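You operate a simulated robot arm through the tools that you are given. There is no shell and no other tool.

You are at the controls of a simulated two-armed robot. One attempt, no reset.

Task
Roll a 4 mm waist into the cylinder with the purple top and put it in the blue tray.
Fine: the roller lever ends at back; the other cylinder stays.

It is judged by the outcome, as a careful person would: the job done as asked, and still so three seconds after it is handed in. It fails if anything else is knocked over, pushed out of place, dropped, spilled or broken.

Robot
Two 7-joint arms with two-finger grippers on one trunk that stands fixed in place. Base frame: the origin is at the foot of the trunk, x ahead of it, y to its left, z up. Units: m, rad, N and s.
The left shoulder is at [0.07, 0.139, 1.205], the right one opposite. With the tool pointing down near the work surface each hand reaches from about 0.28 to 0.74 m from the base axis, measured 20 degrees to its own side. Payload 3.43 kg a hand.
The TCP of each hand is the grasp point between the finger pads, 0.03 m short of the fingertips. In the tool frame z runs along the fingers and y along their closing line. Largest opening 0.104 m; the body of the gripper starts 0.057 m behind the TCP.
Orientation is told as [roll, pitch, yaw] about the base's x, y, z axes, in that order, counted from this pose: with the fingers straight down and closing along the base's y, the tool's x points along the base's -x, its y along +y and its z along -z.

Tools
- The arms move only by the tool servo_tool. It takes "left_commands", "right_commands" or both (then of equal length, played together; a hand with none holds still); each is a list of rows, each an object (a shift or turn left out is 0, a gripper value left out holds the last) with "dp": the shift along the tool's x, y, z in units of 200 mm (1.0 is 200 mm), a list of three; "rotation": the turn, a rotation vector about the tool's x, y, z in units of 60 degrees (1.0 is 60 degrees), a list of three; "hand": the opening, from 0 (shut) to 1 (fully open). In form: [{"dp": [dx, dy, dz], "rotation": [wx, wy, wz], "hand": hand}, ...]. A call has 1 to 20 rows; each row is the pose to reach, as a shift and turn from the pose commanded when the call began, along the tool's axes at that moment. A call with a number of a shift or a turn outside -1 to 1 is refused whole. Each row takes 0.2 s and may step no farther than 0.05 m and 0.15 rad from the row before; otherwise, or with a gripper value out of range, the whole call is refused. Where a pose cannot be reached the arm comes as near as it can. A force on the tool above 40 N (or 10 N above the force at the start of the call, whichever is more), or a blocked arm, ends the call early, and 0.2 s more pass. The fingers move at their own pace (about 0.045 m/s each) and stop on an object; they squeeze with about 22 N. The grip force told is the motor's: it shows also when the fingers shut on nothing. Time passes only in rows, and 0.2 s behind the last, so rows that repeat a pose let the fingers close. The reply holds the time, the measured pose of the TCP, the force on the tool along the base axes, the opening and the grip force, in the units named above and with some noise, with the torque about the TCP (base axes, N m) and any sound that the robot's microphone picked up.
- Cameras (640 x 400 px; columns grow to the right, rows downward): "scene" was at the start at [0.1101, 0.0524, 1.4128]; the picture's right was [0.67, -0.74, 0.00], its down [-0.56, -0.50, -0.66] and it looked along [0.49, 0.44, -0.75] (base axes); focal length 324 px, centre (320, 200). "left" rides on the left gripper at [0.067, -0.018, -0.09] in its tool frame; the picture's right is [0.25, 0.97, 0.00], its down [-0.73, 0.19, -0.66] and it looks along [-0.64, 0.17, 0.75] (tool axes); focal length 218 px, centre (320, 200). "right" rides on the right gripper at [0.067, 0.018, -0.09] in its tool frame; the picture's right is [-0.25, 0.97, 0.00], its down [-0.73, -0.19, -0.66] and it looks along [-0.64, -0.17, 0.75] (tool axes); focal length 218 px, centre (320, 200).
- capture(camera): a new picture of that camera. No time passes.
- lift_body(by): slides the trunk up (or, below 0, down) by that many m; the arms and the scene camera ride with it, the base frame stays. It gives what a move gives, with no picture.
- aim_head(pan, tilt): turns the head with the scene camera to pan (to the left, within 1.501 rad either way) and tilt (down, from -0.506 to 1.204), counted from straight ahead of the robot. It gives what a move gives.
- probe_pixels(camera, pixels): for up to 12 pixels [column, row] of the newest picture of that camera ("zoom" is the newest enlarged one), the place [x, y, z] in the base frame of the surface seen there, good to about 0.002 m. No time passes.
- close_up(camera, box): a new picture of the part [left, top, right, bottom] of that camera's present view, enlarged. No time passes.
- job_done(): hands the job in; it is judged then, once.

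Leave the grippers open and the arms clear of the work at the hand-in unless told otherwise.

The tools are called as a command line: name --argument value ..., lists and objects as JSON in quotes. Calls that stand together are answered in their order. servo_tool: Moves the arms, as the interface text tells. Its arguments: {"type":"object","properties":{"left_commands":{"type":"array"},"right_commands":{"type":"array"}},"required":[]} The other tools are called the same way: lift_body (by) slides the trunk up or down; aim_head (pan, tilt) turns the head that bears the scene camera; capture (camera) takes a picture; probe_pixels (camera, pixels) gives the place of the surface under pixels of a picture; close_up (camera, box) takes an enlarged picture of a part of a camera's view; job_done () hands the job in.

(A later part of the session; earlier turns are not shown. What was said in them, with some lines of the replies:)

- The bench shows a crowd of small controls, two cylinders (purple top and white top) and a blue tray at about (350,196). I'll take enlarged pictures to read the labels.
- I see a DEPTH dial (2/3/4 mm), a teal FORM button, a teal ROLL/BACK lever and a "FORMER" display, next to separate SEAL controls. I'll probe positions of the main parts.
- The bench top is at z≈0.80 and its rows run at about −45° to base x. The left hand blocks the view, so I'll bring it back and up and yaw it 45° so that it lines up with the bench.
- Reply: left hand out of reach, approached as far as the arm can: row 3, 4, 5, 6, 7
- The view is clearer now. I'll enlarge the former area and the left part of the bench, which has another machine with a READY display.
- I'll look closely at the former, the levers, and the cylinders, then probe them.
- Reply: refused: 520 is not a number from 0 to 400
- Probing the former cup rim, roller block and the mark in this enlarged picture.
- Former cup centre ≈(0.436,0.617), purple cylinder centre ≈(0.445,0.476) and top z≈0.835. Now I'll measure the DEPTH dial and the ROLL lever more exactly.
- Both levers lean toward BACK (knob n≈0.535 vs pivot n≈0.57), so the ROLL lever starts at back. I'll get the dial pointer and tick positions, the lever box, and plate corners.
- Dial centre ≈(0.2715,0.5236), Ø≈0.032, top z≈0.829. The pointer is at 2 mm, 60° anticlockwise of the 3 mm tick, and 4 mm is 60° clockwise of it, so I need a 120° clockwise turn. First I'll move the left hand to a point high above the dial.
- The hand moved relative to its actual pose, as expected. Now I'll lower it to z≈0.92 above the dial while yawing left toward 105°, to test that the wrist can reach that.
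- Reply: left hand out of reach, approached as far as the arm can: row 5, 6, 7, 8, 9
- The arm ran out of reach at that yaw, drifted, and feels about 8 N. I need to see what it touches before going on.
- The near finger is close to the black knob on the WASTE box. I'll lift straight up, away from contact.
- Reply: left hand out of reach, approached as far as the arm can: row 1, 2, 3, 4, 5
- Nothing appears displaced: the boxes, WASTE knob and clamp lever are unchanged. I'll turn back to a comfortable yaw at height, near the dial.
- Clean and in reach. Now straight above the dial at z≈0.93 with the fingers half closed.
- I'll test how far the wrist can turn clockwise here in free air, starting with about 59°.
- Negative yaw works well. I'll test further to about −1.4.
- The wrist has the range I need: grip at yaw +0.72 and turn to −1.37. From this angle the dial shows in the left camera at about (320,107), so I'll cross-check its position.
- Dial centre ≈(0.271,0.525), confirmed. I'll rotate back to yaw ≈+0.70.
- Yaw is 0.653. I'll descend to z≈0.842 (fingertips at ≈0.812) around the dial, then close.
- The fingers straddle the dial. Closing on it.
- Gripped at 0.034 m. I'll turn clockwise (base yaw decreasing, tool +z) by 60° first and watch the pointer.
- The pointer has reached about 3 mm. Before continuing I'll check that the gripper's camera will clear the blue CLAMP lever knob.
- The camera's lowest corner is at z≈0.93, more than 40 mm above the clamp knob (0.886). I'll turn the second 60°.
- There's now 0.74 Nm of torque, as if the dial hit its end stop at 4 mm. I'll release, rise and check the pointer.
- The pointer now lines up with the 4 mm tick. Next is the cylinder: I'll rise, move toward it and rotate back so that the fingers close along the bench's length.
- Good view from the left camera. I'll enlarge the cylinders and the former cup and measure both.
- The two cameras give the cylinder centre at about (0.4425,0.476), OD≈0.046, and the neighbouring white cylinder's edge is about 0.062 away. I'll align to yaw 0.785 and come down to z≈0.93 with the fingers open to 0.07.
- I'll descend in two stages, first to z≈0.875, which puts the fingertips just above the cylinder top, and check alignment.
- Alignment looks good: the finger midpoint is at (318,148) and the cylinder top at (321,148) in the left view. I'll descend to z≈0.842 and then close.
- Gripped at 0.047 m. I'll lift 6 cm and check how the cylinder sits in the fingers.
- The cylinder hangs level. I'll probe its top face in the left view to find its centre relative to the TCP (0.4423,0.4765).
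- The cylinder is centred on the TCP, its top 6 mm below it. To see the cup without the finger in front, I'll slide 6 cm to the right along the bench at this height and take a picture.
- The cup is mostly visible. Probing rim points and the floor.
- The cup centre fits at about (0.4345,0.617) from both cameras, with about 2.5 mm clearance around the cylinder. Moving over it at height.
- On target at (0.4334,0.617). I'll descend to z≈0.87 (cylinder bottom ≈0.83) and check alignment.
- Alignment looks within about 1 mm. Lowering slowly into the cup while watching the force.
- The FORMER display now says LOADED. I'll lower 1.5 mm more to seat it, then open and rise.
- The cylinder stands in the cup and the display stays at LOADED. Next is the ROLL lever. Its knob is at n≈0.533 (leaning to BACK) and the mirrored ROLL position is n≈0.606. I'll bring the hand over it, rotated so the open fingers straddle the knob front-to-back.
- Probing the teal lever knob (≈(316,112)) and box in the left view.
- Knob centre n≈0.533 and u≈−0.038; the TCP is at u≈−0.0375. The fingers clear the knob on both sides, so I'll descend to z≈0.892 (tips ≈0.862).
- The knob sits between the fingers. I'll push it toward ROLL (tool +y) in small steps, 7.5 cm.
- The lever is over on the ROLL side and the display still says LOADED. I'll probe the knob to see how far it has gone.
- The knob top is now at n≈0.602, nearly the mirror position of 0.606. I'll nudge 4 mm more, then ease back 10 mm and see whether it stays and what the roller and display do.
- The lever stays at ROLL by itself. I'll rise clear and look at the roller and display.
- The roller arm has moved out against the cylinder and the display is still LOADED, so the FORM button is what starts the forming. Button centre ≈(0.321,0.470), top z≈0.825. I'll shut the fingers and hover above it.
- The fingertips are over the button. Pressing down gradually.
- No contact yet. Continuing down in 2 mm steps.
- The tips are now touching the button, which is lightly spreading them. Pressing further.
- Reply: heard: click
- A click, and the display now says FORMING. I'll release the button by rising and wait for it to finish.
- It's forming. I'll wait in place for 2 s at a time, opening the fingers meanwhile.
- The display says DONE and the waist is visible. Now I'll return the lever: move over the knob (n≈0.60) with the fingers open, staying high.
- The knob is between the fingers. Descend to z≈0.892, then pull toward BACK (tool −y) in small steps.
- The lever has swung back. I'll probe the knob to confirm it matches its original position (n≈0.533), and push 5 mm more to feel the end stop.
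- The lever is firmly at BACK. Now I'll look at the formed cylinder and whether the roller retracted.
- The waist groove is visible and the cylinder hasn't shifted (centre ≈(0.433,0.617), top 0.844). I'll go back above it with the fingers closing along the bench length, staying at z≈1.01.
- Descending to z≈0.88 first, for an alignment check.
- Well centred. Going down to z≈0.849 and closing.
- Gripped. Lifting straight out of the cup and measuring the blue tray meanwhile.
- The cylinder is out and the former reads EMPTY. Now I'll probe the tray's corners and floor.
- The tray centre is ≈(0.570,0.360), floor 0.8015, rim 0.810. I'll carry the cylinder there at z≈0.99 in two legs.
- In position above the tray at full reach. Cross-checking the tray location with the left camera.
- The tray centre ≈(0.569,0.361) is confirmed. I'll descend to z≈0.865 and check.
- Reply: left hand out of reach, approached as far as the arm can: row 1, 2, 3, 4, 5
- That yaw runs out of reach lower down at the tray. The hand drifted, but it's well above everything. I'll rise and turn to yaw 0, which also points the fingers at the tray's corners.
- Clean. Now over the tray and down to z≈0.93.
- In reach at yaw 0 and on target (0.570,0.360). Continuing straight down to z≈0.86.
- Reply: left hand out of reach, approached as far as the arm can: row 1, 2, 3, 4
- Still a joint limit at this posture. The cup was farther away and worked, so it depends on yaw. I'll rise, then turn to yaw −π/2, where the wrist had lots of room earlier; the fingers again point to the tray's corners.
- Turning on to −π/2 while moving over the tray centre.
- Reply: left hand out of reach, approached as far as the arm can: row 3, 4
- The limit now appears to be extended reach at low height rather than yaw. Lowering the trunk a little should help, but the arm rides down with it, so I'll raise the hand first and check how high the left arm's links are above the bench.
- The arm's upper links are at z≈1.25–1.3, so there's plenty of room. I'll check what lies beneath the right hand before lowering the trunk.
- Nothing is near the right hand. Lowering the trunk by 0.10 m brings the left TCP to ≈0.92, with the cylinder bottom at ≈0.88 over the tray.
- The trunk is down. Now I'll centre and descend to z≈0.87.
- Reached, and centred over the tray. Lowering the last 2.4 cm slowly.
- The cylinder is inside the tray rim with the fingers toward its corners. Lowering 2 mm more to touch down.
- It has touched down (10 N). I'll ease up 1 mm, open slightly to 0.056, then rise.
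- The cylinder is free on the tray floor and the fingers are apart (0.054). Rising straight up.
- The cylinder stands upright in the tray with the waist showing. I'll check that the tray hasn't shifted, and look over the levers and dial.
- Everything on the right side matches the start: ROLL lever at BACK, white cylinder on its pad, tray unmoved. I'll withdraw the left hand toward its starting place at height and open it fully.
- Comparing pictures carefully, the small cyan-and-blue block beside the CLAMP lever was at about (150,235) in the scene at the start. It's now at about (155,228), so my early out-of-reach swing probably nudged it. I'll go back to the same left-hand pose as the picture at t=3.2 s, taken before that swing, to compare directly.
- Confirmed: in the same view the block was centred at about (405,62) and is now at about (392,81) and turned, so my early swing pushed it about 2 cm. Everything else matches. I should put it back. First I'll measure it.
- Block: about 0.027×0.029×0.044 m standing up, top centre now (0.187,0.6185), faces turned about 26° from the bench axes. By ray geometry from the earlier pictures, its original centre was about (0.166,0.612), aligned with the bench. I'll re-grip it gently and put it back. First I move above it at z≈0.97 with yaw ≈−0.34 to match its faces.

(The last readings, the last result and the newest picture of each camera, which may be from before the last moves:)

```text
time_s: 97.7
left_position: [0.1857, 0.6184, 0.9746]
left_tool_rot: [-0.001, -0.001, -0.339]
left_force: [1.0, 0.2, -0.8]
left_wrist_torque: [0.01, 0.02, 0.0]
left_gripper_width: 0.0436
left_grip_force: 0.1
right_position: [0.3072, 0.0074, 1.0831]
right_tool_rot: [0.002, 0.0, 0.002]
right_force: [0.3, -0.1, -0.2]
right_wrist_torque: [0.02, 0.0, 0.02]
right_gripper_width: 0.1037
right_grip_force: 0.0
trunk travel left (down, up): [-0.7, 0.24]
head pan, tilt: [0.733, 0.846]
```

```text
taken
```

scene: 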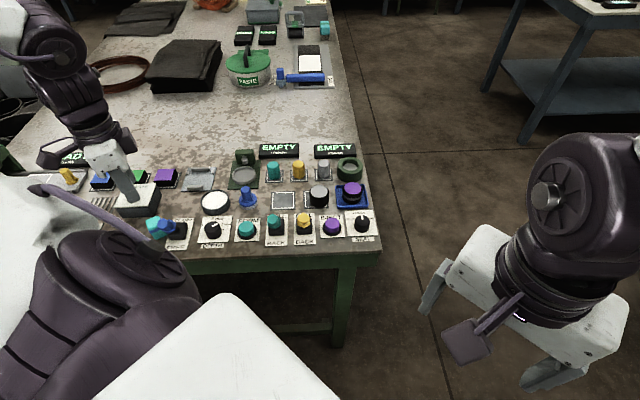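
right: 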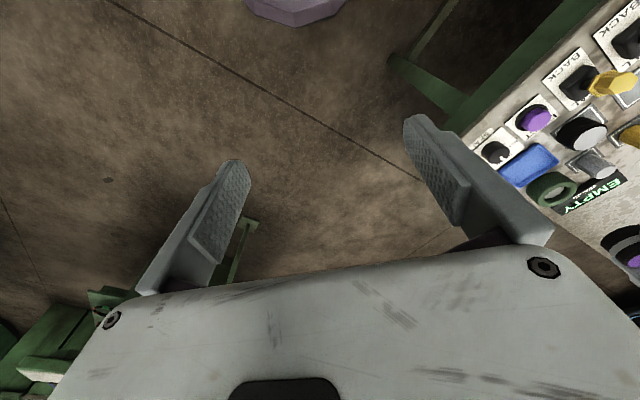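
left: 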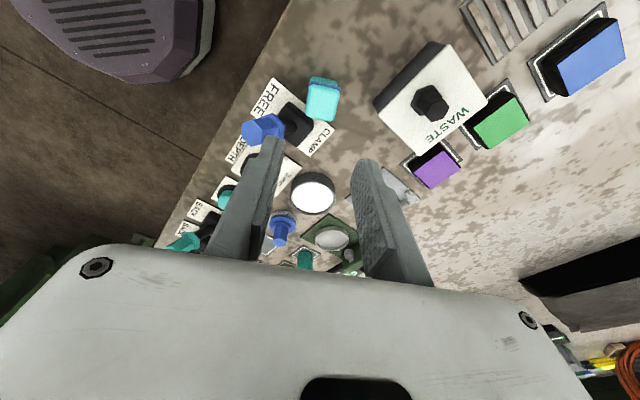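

Good overhead view: block at (322,100), WASTE box corner at (375,105), lever knob at (262,130). Measuring them for clearance.

close_up --camera "left" --box '[230, 50, 430, 175]'

probe_pixels --camera "zoom" --pixels '[[305, 160], [262, 100], [345, 110], [335, 205], [258, 195], [300, 150], [465, 180], [90, 250], [180, 280], [240, 225], [540, 310], [250, 160]]'

```text
3.20 times, centred on (330, 112) of left
```

zoom: 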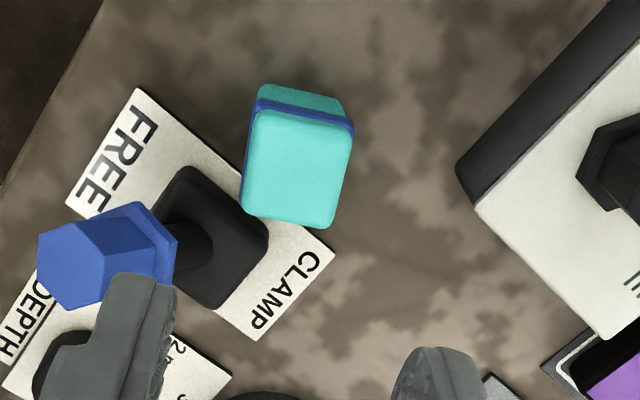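

```text
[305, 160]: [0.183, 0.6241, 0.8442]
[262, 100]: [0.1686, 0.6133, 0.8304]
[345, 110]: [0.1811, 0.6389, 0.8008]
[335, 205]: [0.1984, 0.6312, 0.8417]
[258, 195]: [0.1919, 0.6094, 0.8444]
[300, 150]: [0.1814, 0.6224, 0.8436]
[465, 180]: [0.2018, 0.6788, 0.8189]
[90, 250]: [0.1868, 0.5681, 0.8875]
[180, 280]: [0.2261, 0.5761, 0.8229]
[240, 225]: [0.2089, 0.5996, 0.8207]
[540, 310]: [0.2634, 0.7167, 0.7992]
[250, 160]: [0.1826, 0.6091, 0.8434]
```

probe_pixels --camera "zoom" --pixels '[[600, 160], [630, 150], [610, 190], [590, 180], [520, 130], [480, 210], [600, 330]]'

```text
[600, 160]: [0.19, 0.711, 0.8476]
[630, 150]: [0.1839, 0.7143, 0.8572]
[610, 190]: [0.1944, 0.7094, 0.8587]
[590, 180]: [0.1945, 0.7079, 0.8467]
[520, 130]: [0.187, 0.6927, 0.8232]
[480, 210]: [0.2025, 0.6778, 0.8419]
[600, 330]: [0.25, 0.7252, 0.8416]
```

Clearances are fine (WASTE knob ≥3 cm away from the hand). Descending to z≈0.885 for a check.

servo_tool --left_commands '[{"dp": [0, 0.007, 0.15]}, {"dp": [0, 0.007, 0.3]}, {"dp": [0, 0.007, 0.448]}, {"dp": [0, 0.007, 0.448]}]'

capture --camera "left"

close_up --camera "scene" --box '[100, 150, 220, 250]'

```text
time_s: 98.7
left_position: [0.1869, 0.619, 0.8841]
left_tool_rot: [0.0, 0.001, -0.338]
left_force: [0.0, -0.1, -0.3]
left_wrist_torque: [0.0, 0.02, 0.01]
left_gripper_width: 0.0436
left_grip_force: 0.1
right_position: [0.3081, 0.0077, 1.0819]
right_tool_rot: [0.002, -0.002, 0.002]
right_force: [0.4, -0.5, -0.8]
right_wrist_torque: [-0.04, -0.03, -0.04]
right_gripper_width: 0.1041
right_grip_force: 0.0
trunk travel left (down, up): [-0.7, 0.24]
head pan, tilt: [0.733, 0.846]
```

```text
taken
```

left: 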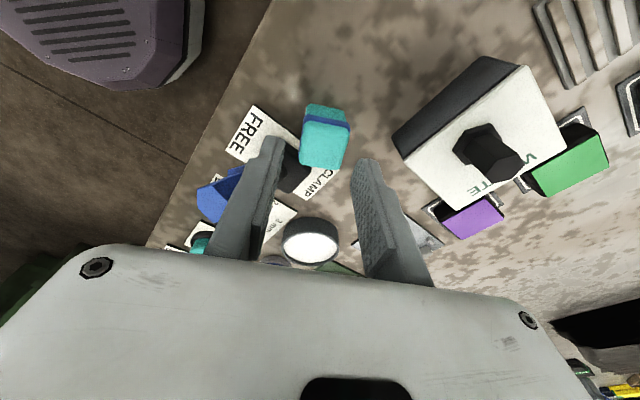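

```text
4.00 times, centred on (160, 200) of scene
```

zoom: 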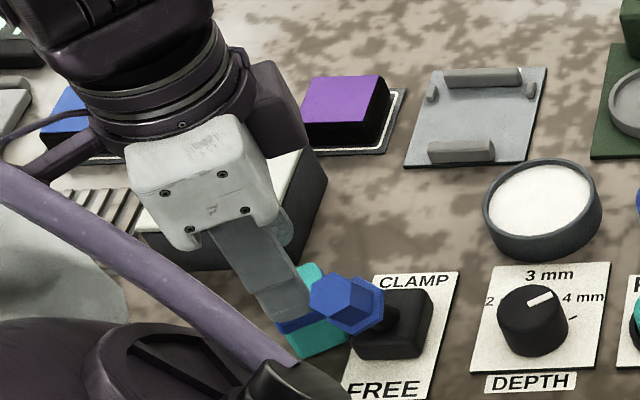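

By ray geometry the block top is at (0.185,0.623), only 3–4 mm from the TCP. I'll correct for that, descend to z≈0.849 and close gently.

servo_tool --left_commands '[{"dp": [0.01, 0.016, 0.04]}, {"dp": [0.01, 0.016, 0.11]}, {"dp": [0.01, 0.016, 0.175]}, {"dp": [0.01, 0.016, 0.175]}]'

close_up --camera "left" --box '[220, 70, 420, 220]'

close_up --camera "scene" --box '[110, 180, 210, 260]'

```text
time_s: 99.7
left_position: [0.1862, 0.6223, 0.8506]
left_tool_rot: [0.0, -0.001, -0.339]
left_force: [0.5, 0.1, 0.0]
left_wrist_torque: [-0.04, -0.03, 0.01]
left_gripper_width: 0.0437
left_grip_force: 0.1
right_position: [0.3076, 0.0083, 1.0828]
right_tool_rot: [0.002, 0.0, 0.002]
right_force: [0.5, -0.1, -0.1]
right_wrist_torque: [0.0, 0.01, 0.03]
right_gripper_width: 0.1041
right_grip_force: 0.0
trunk travel left (down, up): [-0.7, 0.24]
head pan, tilt: [0.733, 0.846]
```

```text
2.67 times, centred on (320, 145) of left
```

zoom: 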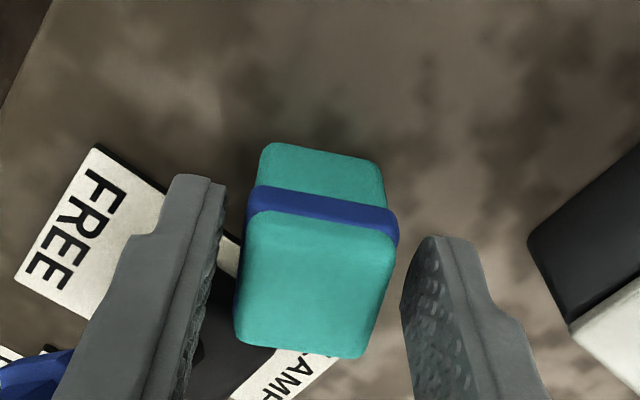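

```text
5.00 times, centred on (160, 220) of scene
```

zoom: 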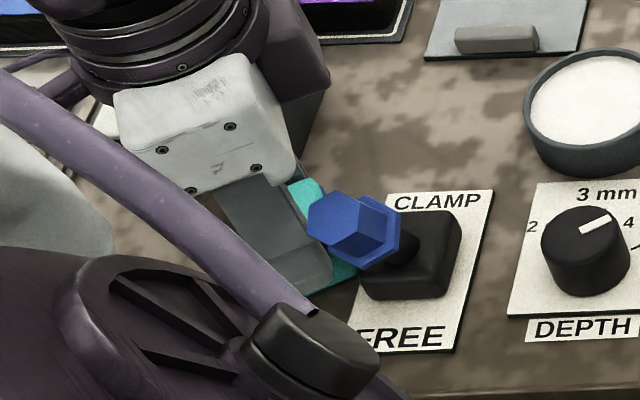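

The block sits squarely between the fingers. Closing.

servo_tool --left_commands '[{"hand": 0.2}, {"hand": 0.2}, {"hand": 0.2}]'

close_up --camera "left" --box '[220, 70, 420, 220]'

```text
time_s: 100.5
left_position: [0.1866, 0.6221, 0.8485]
left_tool_rot: [0.0, 0.0, -0.341]
left_force: [-0.3, -0.1, 0.5]
left_wrist_torque: [-0.01, 0.02, -0.01]
left_gripper_width: 0.0291
left_grip_force: 21.9
right_position: [0.3078, 0.0084, 1.0816]
right_tool_rot: [0.002, 0.0, 0.0]
right_force: [0.8, 0.4, 0.6]
right_wrist_torque: [0.0, -0.02, 0.01]
right_gripper_width: 0.104
right_grip_force: 0.1
trunk travel left (down, up): [-0.7, 0.24]
head pan, tilt: [0.733, 0.846]
```

```text
2.67 times, centred on (320, 145) of left
```

zoom: 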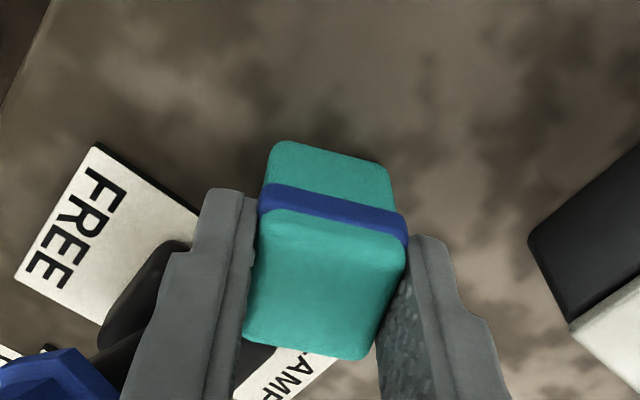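

Gripped at 0.029. I'll lift 4 mm, shift by (−22,−8) mm, turn −26° to align with the bench, and set it down.

servo_tool --left_commands '[{"dp": [0, 0, -0.015]}, {"dp": [0, 0, -0.025]}, {"dp": [0.018, -0.015, -0.025], "rotation": [0, 0, 0.085]}, {"dp": [0.037, -0.03, -0.025], "rotation": [0, 0, 0.17]}, {"dp": [0.055, -0.045, -0.025], "rotation": [0, 0, 0.255]}, {"dp": [0.074, -0.06, -0.025], "rotation": [0, 0, 0.34]}, {"dp": [0.092, -0.075, -0.025], "rotation": [0, 0, 0.426]}, {"dp": [0.092, -0.075, -0.025], "rotation": [0, 0, 0.426]}]'

capture --camera "left"

close_up --camera "scene" --box '[110, 180, 210, 260]'

```text
time_s: 102.3
left_position: [0.1633, 0.6146, 0.8538]
left_tool_rot: [-0.002, 0.0, -0.789]
left_force: [0.1, -0.1, -1.1]
left_wrist_torque: [0.01, 0.05, 0.01]
left_gripper_width: 0.0289
left_grip_force: 22.3
right_position: [0.3076, 0.0094, 1.0829]
right_tool_rot: [0.001, 0.001, 0.001]
right_force: [-0.4, 0.8, 0.4]
right_wrist_torque: [-0.01, -0.03, -0.01]
right_gripper_width: 0.1041
right_grip_force: 0.1
trunk travel left (down, up): [-0.7, 0.24]
head pan, tilt: [0.733, 0.846]
```

```text
taken
```

left: 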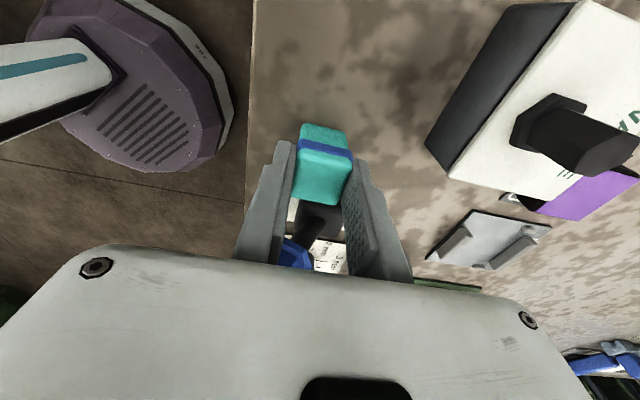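

```text
5.00 times, centred on (160, 220) of scene
```

zoom: 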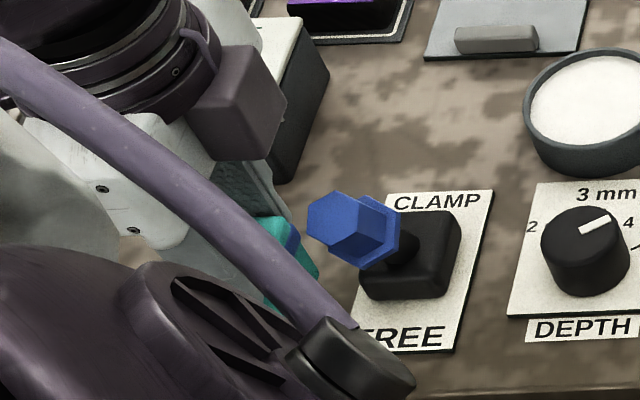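

Set it down: lower 5 mm, then open.

servo_tool --left_commands '[{"dp": [0, 0, 0.012]}, {"dp": [0, 0, 0.022]}, {"dp": [0, 0, 0.026]}, {"dp": [0, 0, 0.026]}]'

servo_tool --left_commands '[{"hand": 0.42}, {"hand": 0.42}, {"hand": 0.42}]'

servo_tool --left_commands '[{"dp": [0, 0, -0.1]}, {"dp": [0, 0, -0.3]}, {"dp": [0, 0, -0.5]}, {"dp": [0, 0, -0.7]}, {"dp": [0, 0, -0.85]}, {"dp": [0, 0, -0.85]}]'

capture --camera "left"

```text
time_s: 103.3
left_position: [0.1654, 0.6151, 0.8496]
left_tool_rot: [-0.001, 0.0, -0.786]
left_force: [-0.2, 0.6, -0.5]
left_wrist_torque: [0.02, 0.01, 0.0]
left_gripper_width: 0.0292
left_grip_force: 22.0
right_position: [0.3078, 0.0079, 1.082]
right_tool_rot: [0.0, 0.001, 0.001]
right_force: [0.4, 1.0, 1.0]
right_wrist_torque: [0.01, -0.04, -0.02]
right_gripper_width: 0.1037
right_grip_force: 0.0
trunk travel left (down, up): [-0.7, 0.24]
head pan, tilt: [0.733, 0.846]
```

```text
time_s: 104.1
left_position: [0.1636, 0.615, 0.8491]
left_tool_rot: [0.0, 0.0, -0.785]
left_force: [0.5, 0.1, -0.1]
left_wrist_torque: [-0.01, 0.0, -0.02]
left_gripper_width: 0.0435
left_grip_force: 0.1
right_position: [0.308, 0.0079, 1.0824]
right_tool_rot: [0.001, -0.003, 0.002]
right_force: [-1.0, -0.5, -0.4]
right_wrist_torque: [-0.02, -0.01, 0.01]
right_gripper_width: 0.104
right_grip_force: 0.1
trunk travel left (down, up): [-0.7, 0.24]
head pan, tilt: [0.733, 0.846]
```

```text
time_s: 105.5
left_position: [0.1639, 0.6156, 1.0192]
left_tool_rot: [-0.001, -0.003, -0.786]
left_force: [-1.0, 0.6, -0.1]
left_wrist_torque: [0.0, -0.01, -0.01]
left_gripper_width: 0.0438
left_grip_force: 0.0
right_position: [0.308, 0.0087, 1.0832]
right_tool_rot: [-0.001, 0.0, 0.0]
right_force: [1.1, 0.8, -0.3]
right_wrist_torque: [-0.01, 0.02, 0.01]
right_gripper_width: 0.1041
right_grip_force: 0.1
trunk travel left (down, up): [-0.7, 0.24]
head pan, tilt: [0.733, 0.846]
```

```text
taken
```

left: 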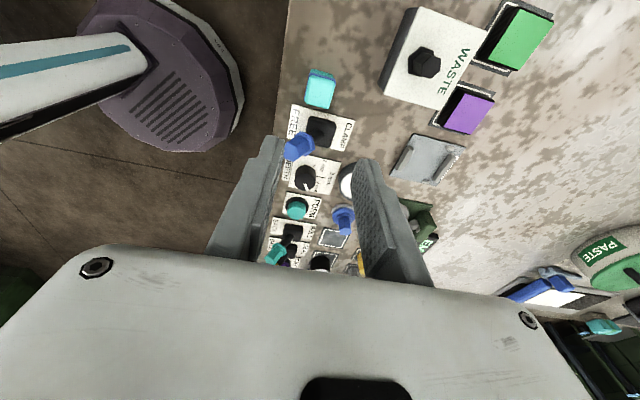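

The block stands upright and square to the bench. I'll return to the comparison pose to check it against the earlier pictures.

servo_tool --left_commands '[{"dp": [-0.07, 0.027, -0.03], "rotation": [0, 0, -0.115], "hand": 1}, {"dp": [-0.14, 0.054, -0.03], "rotation": [0, 0, -0.23], "hand": 1}, {"dp": [-0.21, 0.081, -0.03], "rotation": [0, 0, -0.345], "hand": 1}, {"dp": [-0.28, 0.108, -0.03], "rotation": [0, 0, -0.46], "hand": 1}, {"dp": [-0.35, 0.135, -0.03], "rotation": [0, 0, -0.575], "hand": 1}, {"dp": [-0.42, 0.162, -0.03], "rotation": [0, 0, -0.69], "hand": 1}, {"dp": [-0.4825, 0.189, -0.03], "rotation": [0, 0, -0.8], "hand": 1}, {"dp": [-0.4825, 0.189, -0.03], "rotation": [0, 0, -0.8], "hand": 1}]'

servo_tool --left_commands '[{"rotation": [0, 0, -0.12]}, {"rotation": [0, 0, -0.24]}, {"rotation": [0, 0, -0.36]}, {"rotation": [0, 0, -0.48]}, {"rotation": [0, 0, -0.59]}, {"rotation": [0, 0, -0.59]}]'

capture --camera "left"

capture --camera "scene"

close_up --camera "scene" --box '[10, 140, 220, 270]'

close_up --camera "scene" --box '[40, 130, 240, 255]'

```text
time_s: 107.3
left_position: [0.2584, 0.5735, 1.0244]
left_tool_rot: [-0.001, -0.001, 0.053]
left_force: [-0.1, 0.1, 0.4]
left_wrist_torque: [0.02, -0.04, -0.02]
left_gripper_width: 0.104
left_grip_force: 0.1
right_position: [0.3081, 0.0084, 1.0828]
right_tool_rot: [0.001, -0.001, 0.001]
right_force: [-0.9, -0.3, -0.3]
right_wrist_torque: [-0.03, 0.0, -0.01]
right_gripper_width: 0.1039
right_grip_force: 0.0
trunk travel left (down, up): [-0.7, 0.24]
head pan, tilt: [0.733, 0.846]
```

```text
time_s: 108.7
left_position: [0.2576, 0.5735, 1.0258]
left_tool_rot: [0.0, -0.001, 0.673]
left_force: [0.3, 0.0, -0.1]
left_wrist_torque: [-0.01, -0.01, -0.01]
left_gripper_width: 0.1039
left_grip_force: 0.1
right_position: [0.3077, 0.0085, 1.0829]
right_tool_rot: [0.001, 0.001, -0.001]
right_force: [-0.4, 0.8, -0.7]
right_wrist_torque: [0.02, 0.0, 0.0]
right_gripper_width: 0.104
right_grip_force: 0.0
trunk travel left (down, up): [-0.7, 0.24]
head pan, tilt: [0.733, 0.846]
```

```text
taken
```

left: 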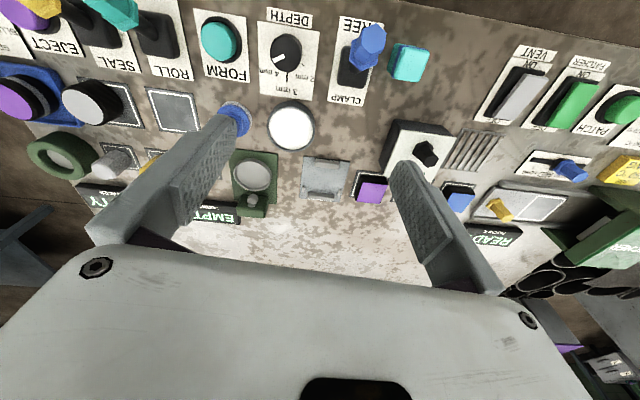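

```text
taken
```

scene: 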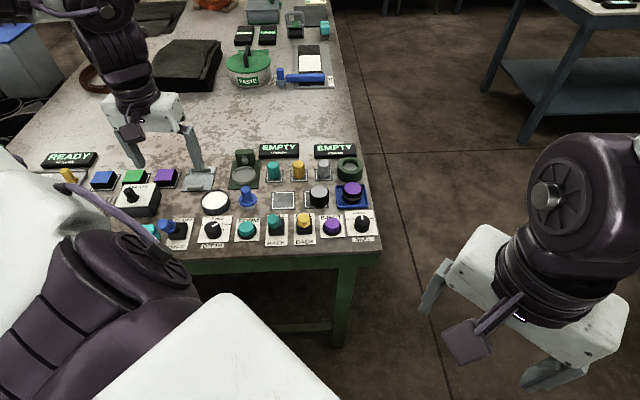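

```text
3.05 times, centred on (115, 205) of scene
```

zoom: 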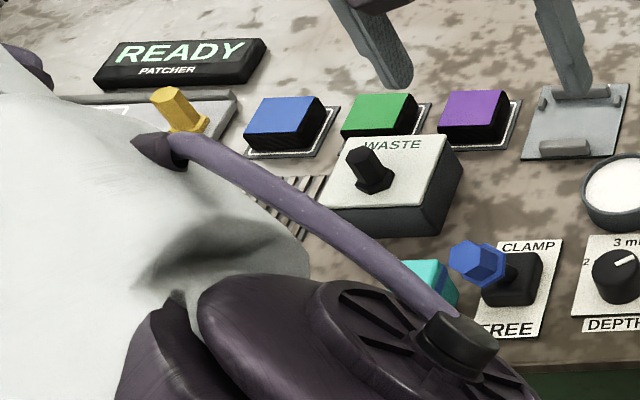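

```text
3.20 times, centred on (140, 192) of scene
```

zoom: 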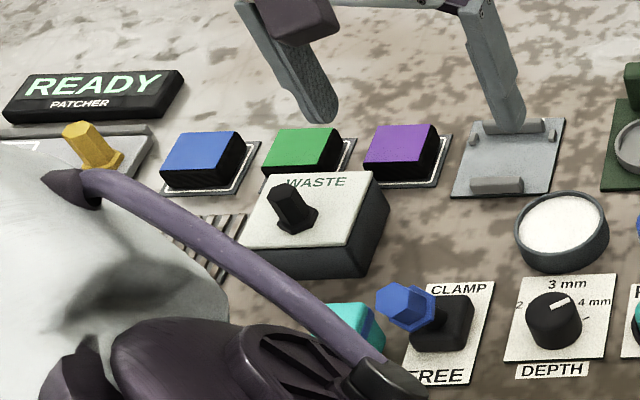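

The block now sits at (390–429, 43–82) in this view. It was about (386–425, 42–84) before the nudge, and the scene close-ups agree too, so it's back in place. I'll retreat the left hand to a clear, high position and do a final check.

servo_tool --left_commands '[{"dp": [0.0, -0.1, -0.1], "rotation": [0, 0, 0.1]}, {"dp": [0.03, -0.22, -0.2], "rotation": [0, 0, 0.21]}, {"dp": [0.05, -0.35, -0.25], "rotation": [0, 0, 0.32]}, {"dp": [0.07, -0.48, -0.25], "rotation": [0, 0, 0.43]}, {"dp": [0.0925, -0.6135, -0.25], "rotation": [0, 0, 0.538]}, {"dp": [0.0925, -0.6135, -0.25], "rotation": [0, 0, 0.538]}]'

capture --camera "scene"

close_up --camera "scene" --box '[190, 130, 390, 255]'

capture --camera "left"

```text
time_s: 110.1
left_position: [0.3192, 0.4651, 1.0753]
left_tool_rot: [-0.001, 0.0, 0.104]
left_force: [-0.5, 1.0, -0.1]
left_wrist_torque: [0.01, -0.01, 0.03]
left_gripper_width: 0.104
left_grip_force: 0.1
right_position: [0.3074, 0.009, 1.0835]
right_tool_rot: [0.0, 0.001, 0.001]
right_force: [-0.3, 0.1, 0.1]
right_wrist_torque: [-0.03, -0.02, 0.0]
right_gripper_width: 0.1042
right_grip_force: 0.0
trunk travel left (down, up): [-0.7, 0.24]
head pan, tilt: [0.733, 0.846]
```

```text
taken
```

scene: 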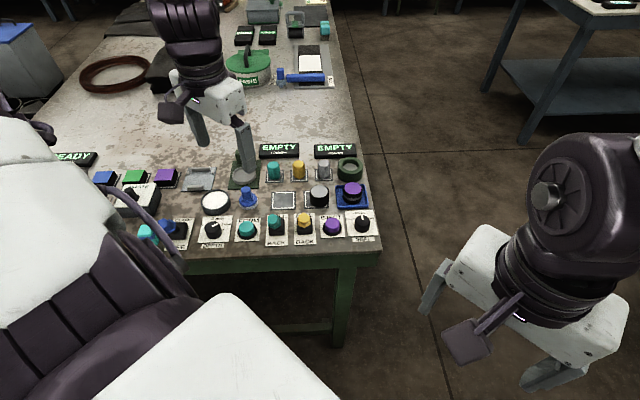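

```text
3.20 times, centred on (290, 192) of scene
```

zoom: 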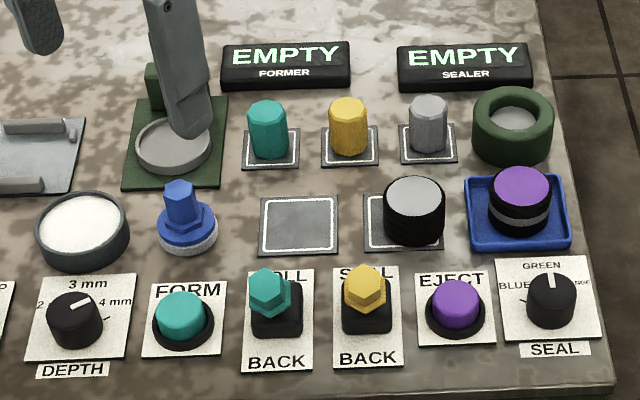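

```text
taken
```

left: 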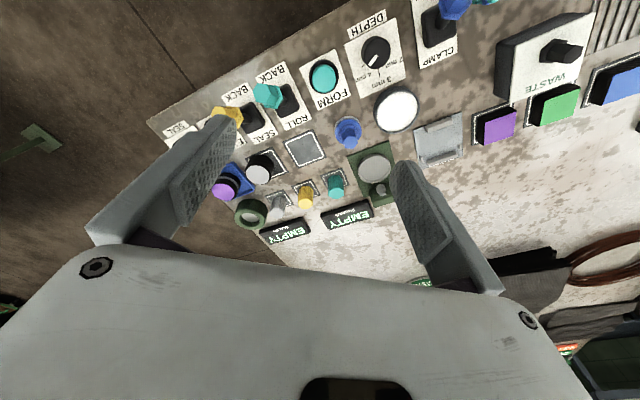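

Final state:
- The purple-top cylinder stands in the blue tray with its waist rolled.
- The ROLL lever is at BACK and the white-top cylinder is on its pad.
- The cyan block is back at about (149,234), as at the start.
- Both grippers are open and high above the work.

Handing in.

job_done

```text
The job is handed in.
```

The purple-top cylinder now has its waist rolled and is standing in the blue tray. The depth dial was set to 4 mm and the former's display read DONE. I didn't measure the groove itself.

- **Roller lever:** it is back at BACK, pushed to its end stop.
- **Other cylinder:** the white-top one was not touched and is still on its pad.
- **One slip:** early on, the left arm hit its reach limit and swung. It pushed the small cyan block beside the CLAMP lever about 2 cm and turned it. I picked the block up and put it back where the earlier pictures showed it, square to the bench. I think it is within a few millimetres of where it started, but not exact.
- **DEPTH dial:** I left it at 4 mm; it was at 2 mm when I began.

The tray had not moved when I measured it, and I saw nothing else out of place in the last pictures. Both grippers are open and the arms are clear above the bench.
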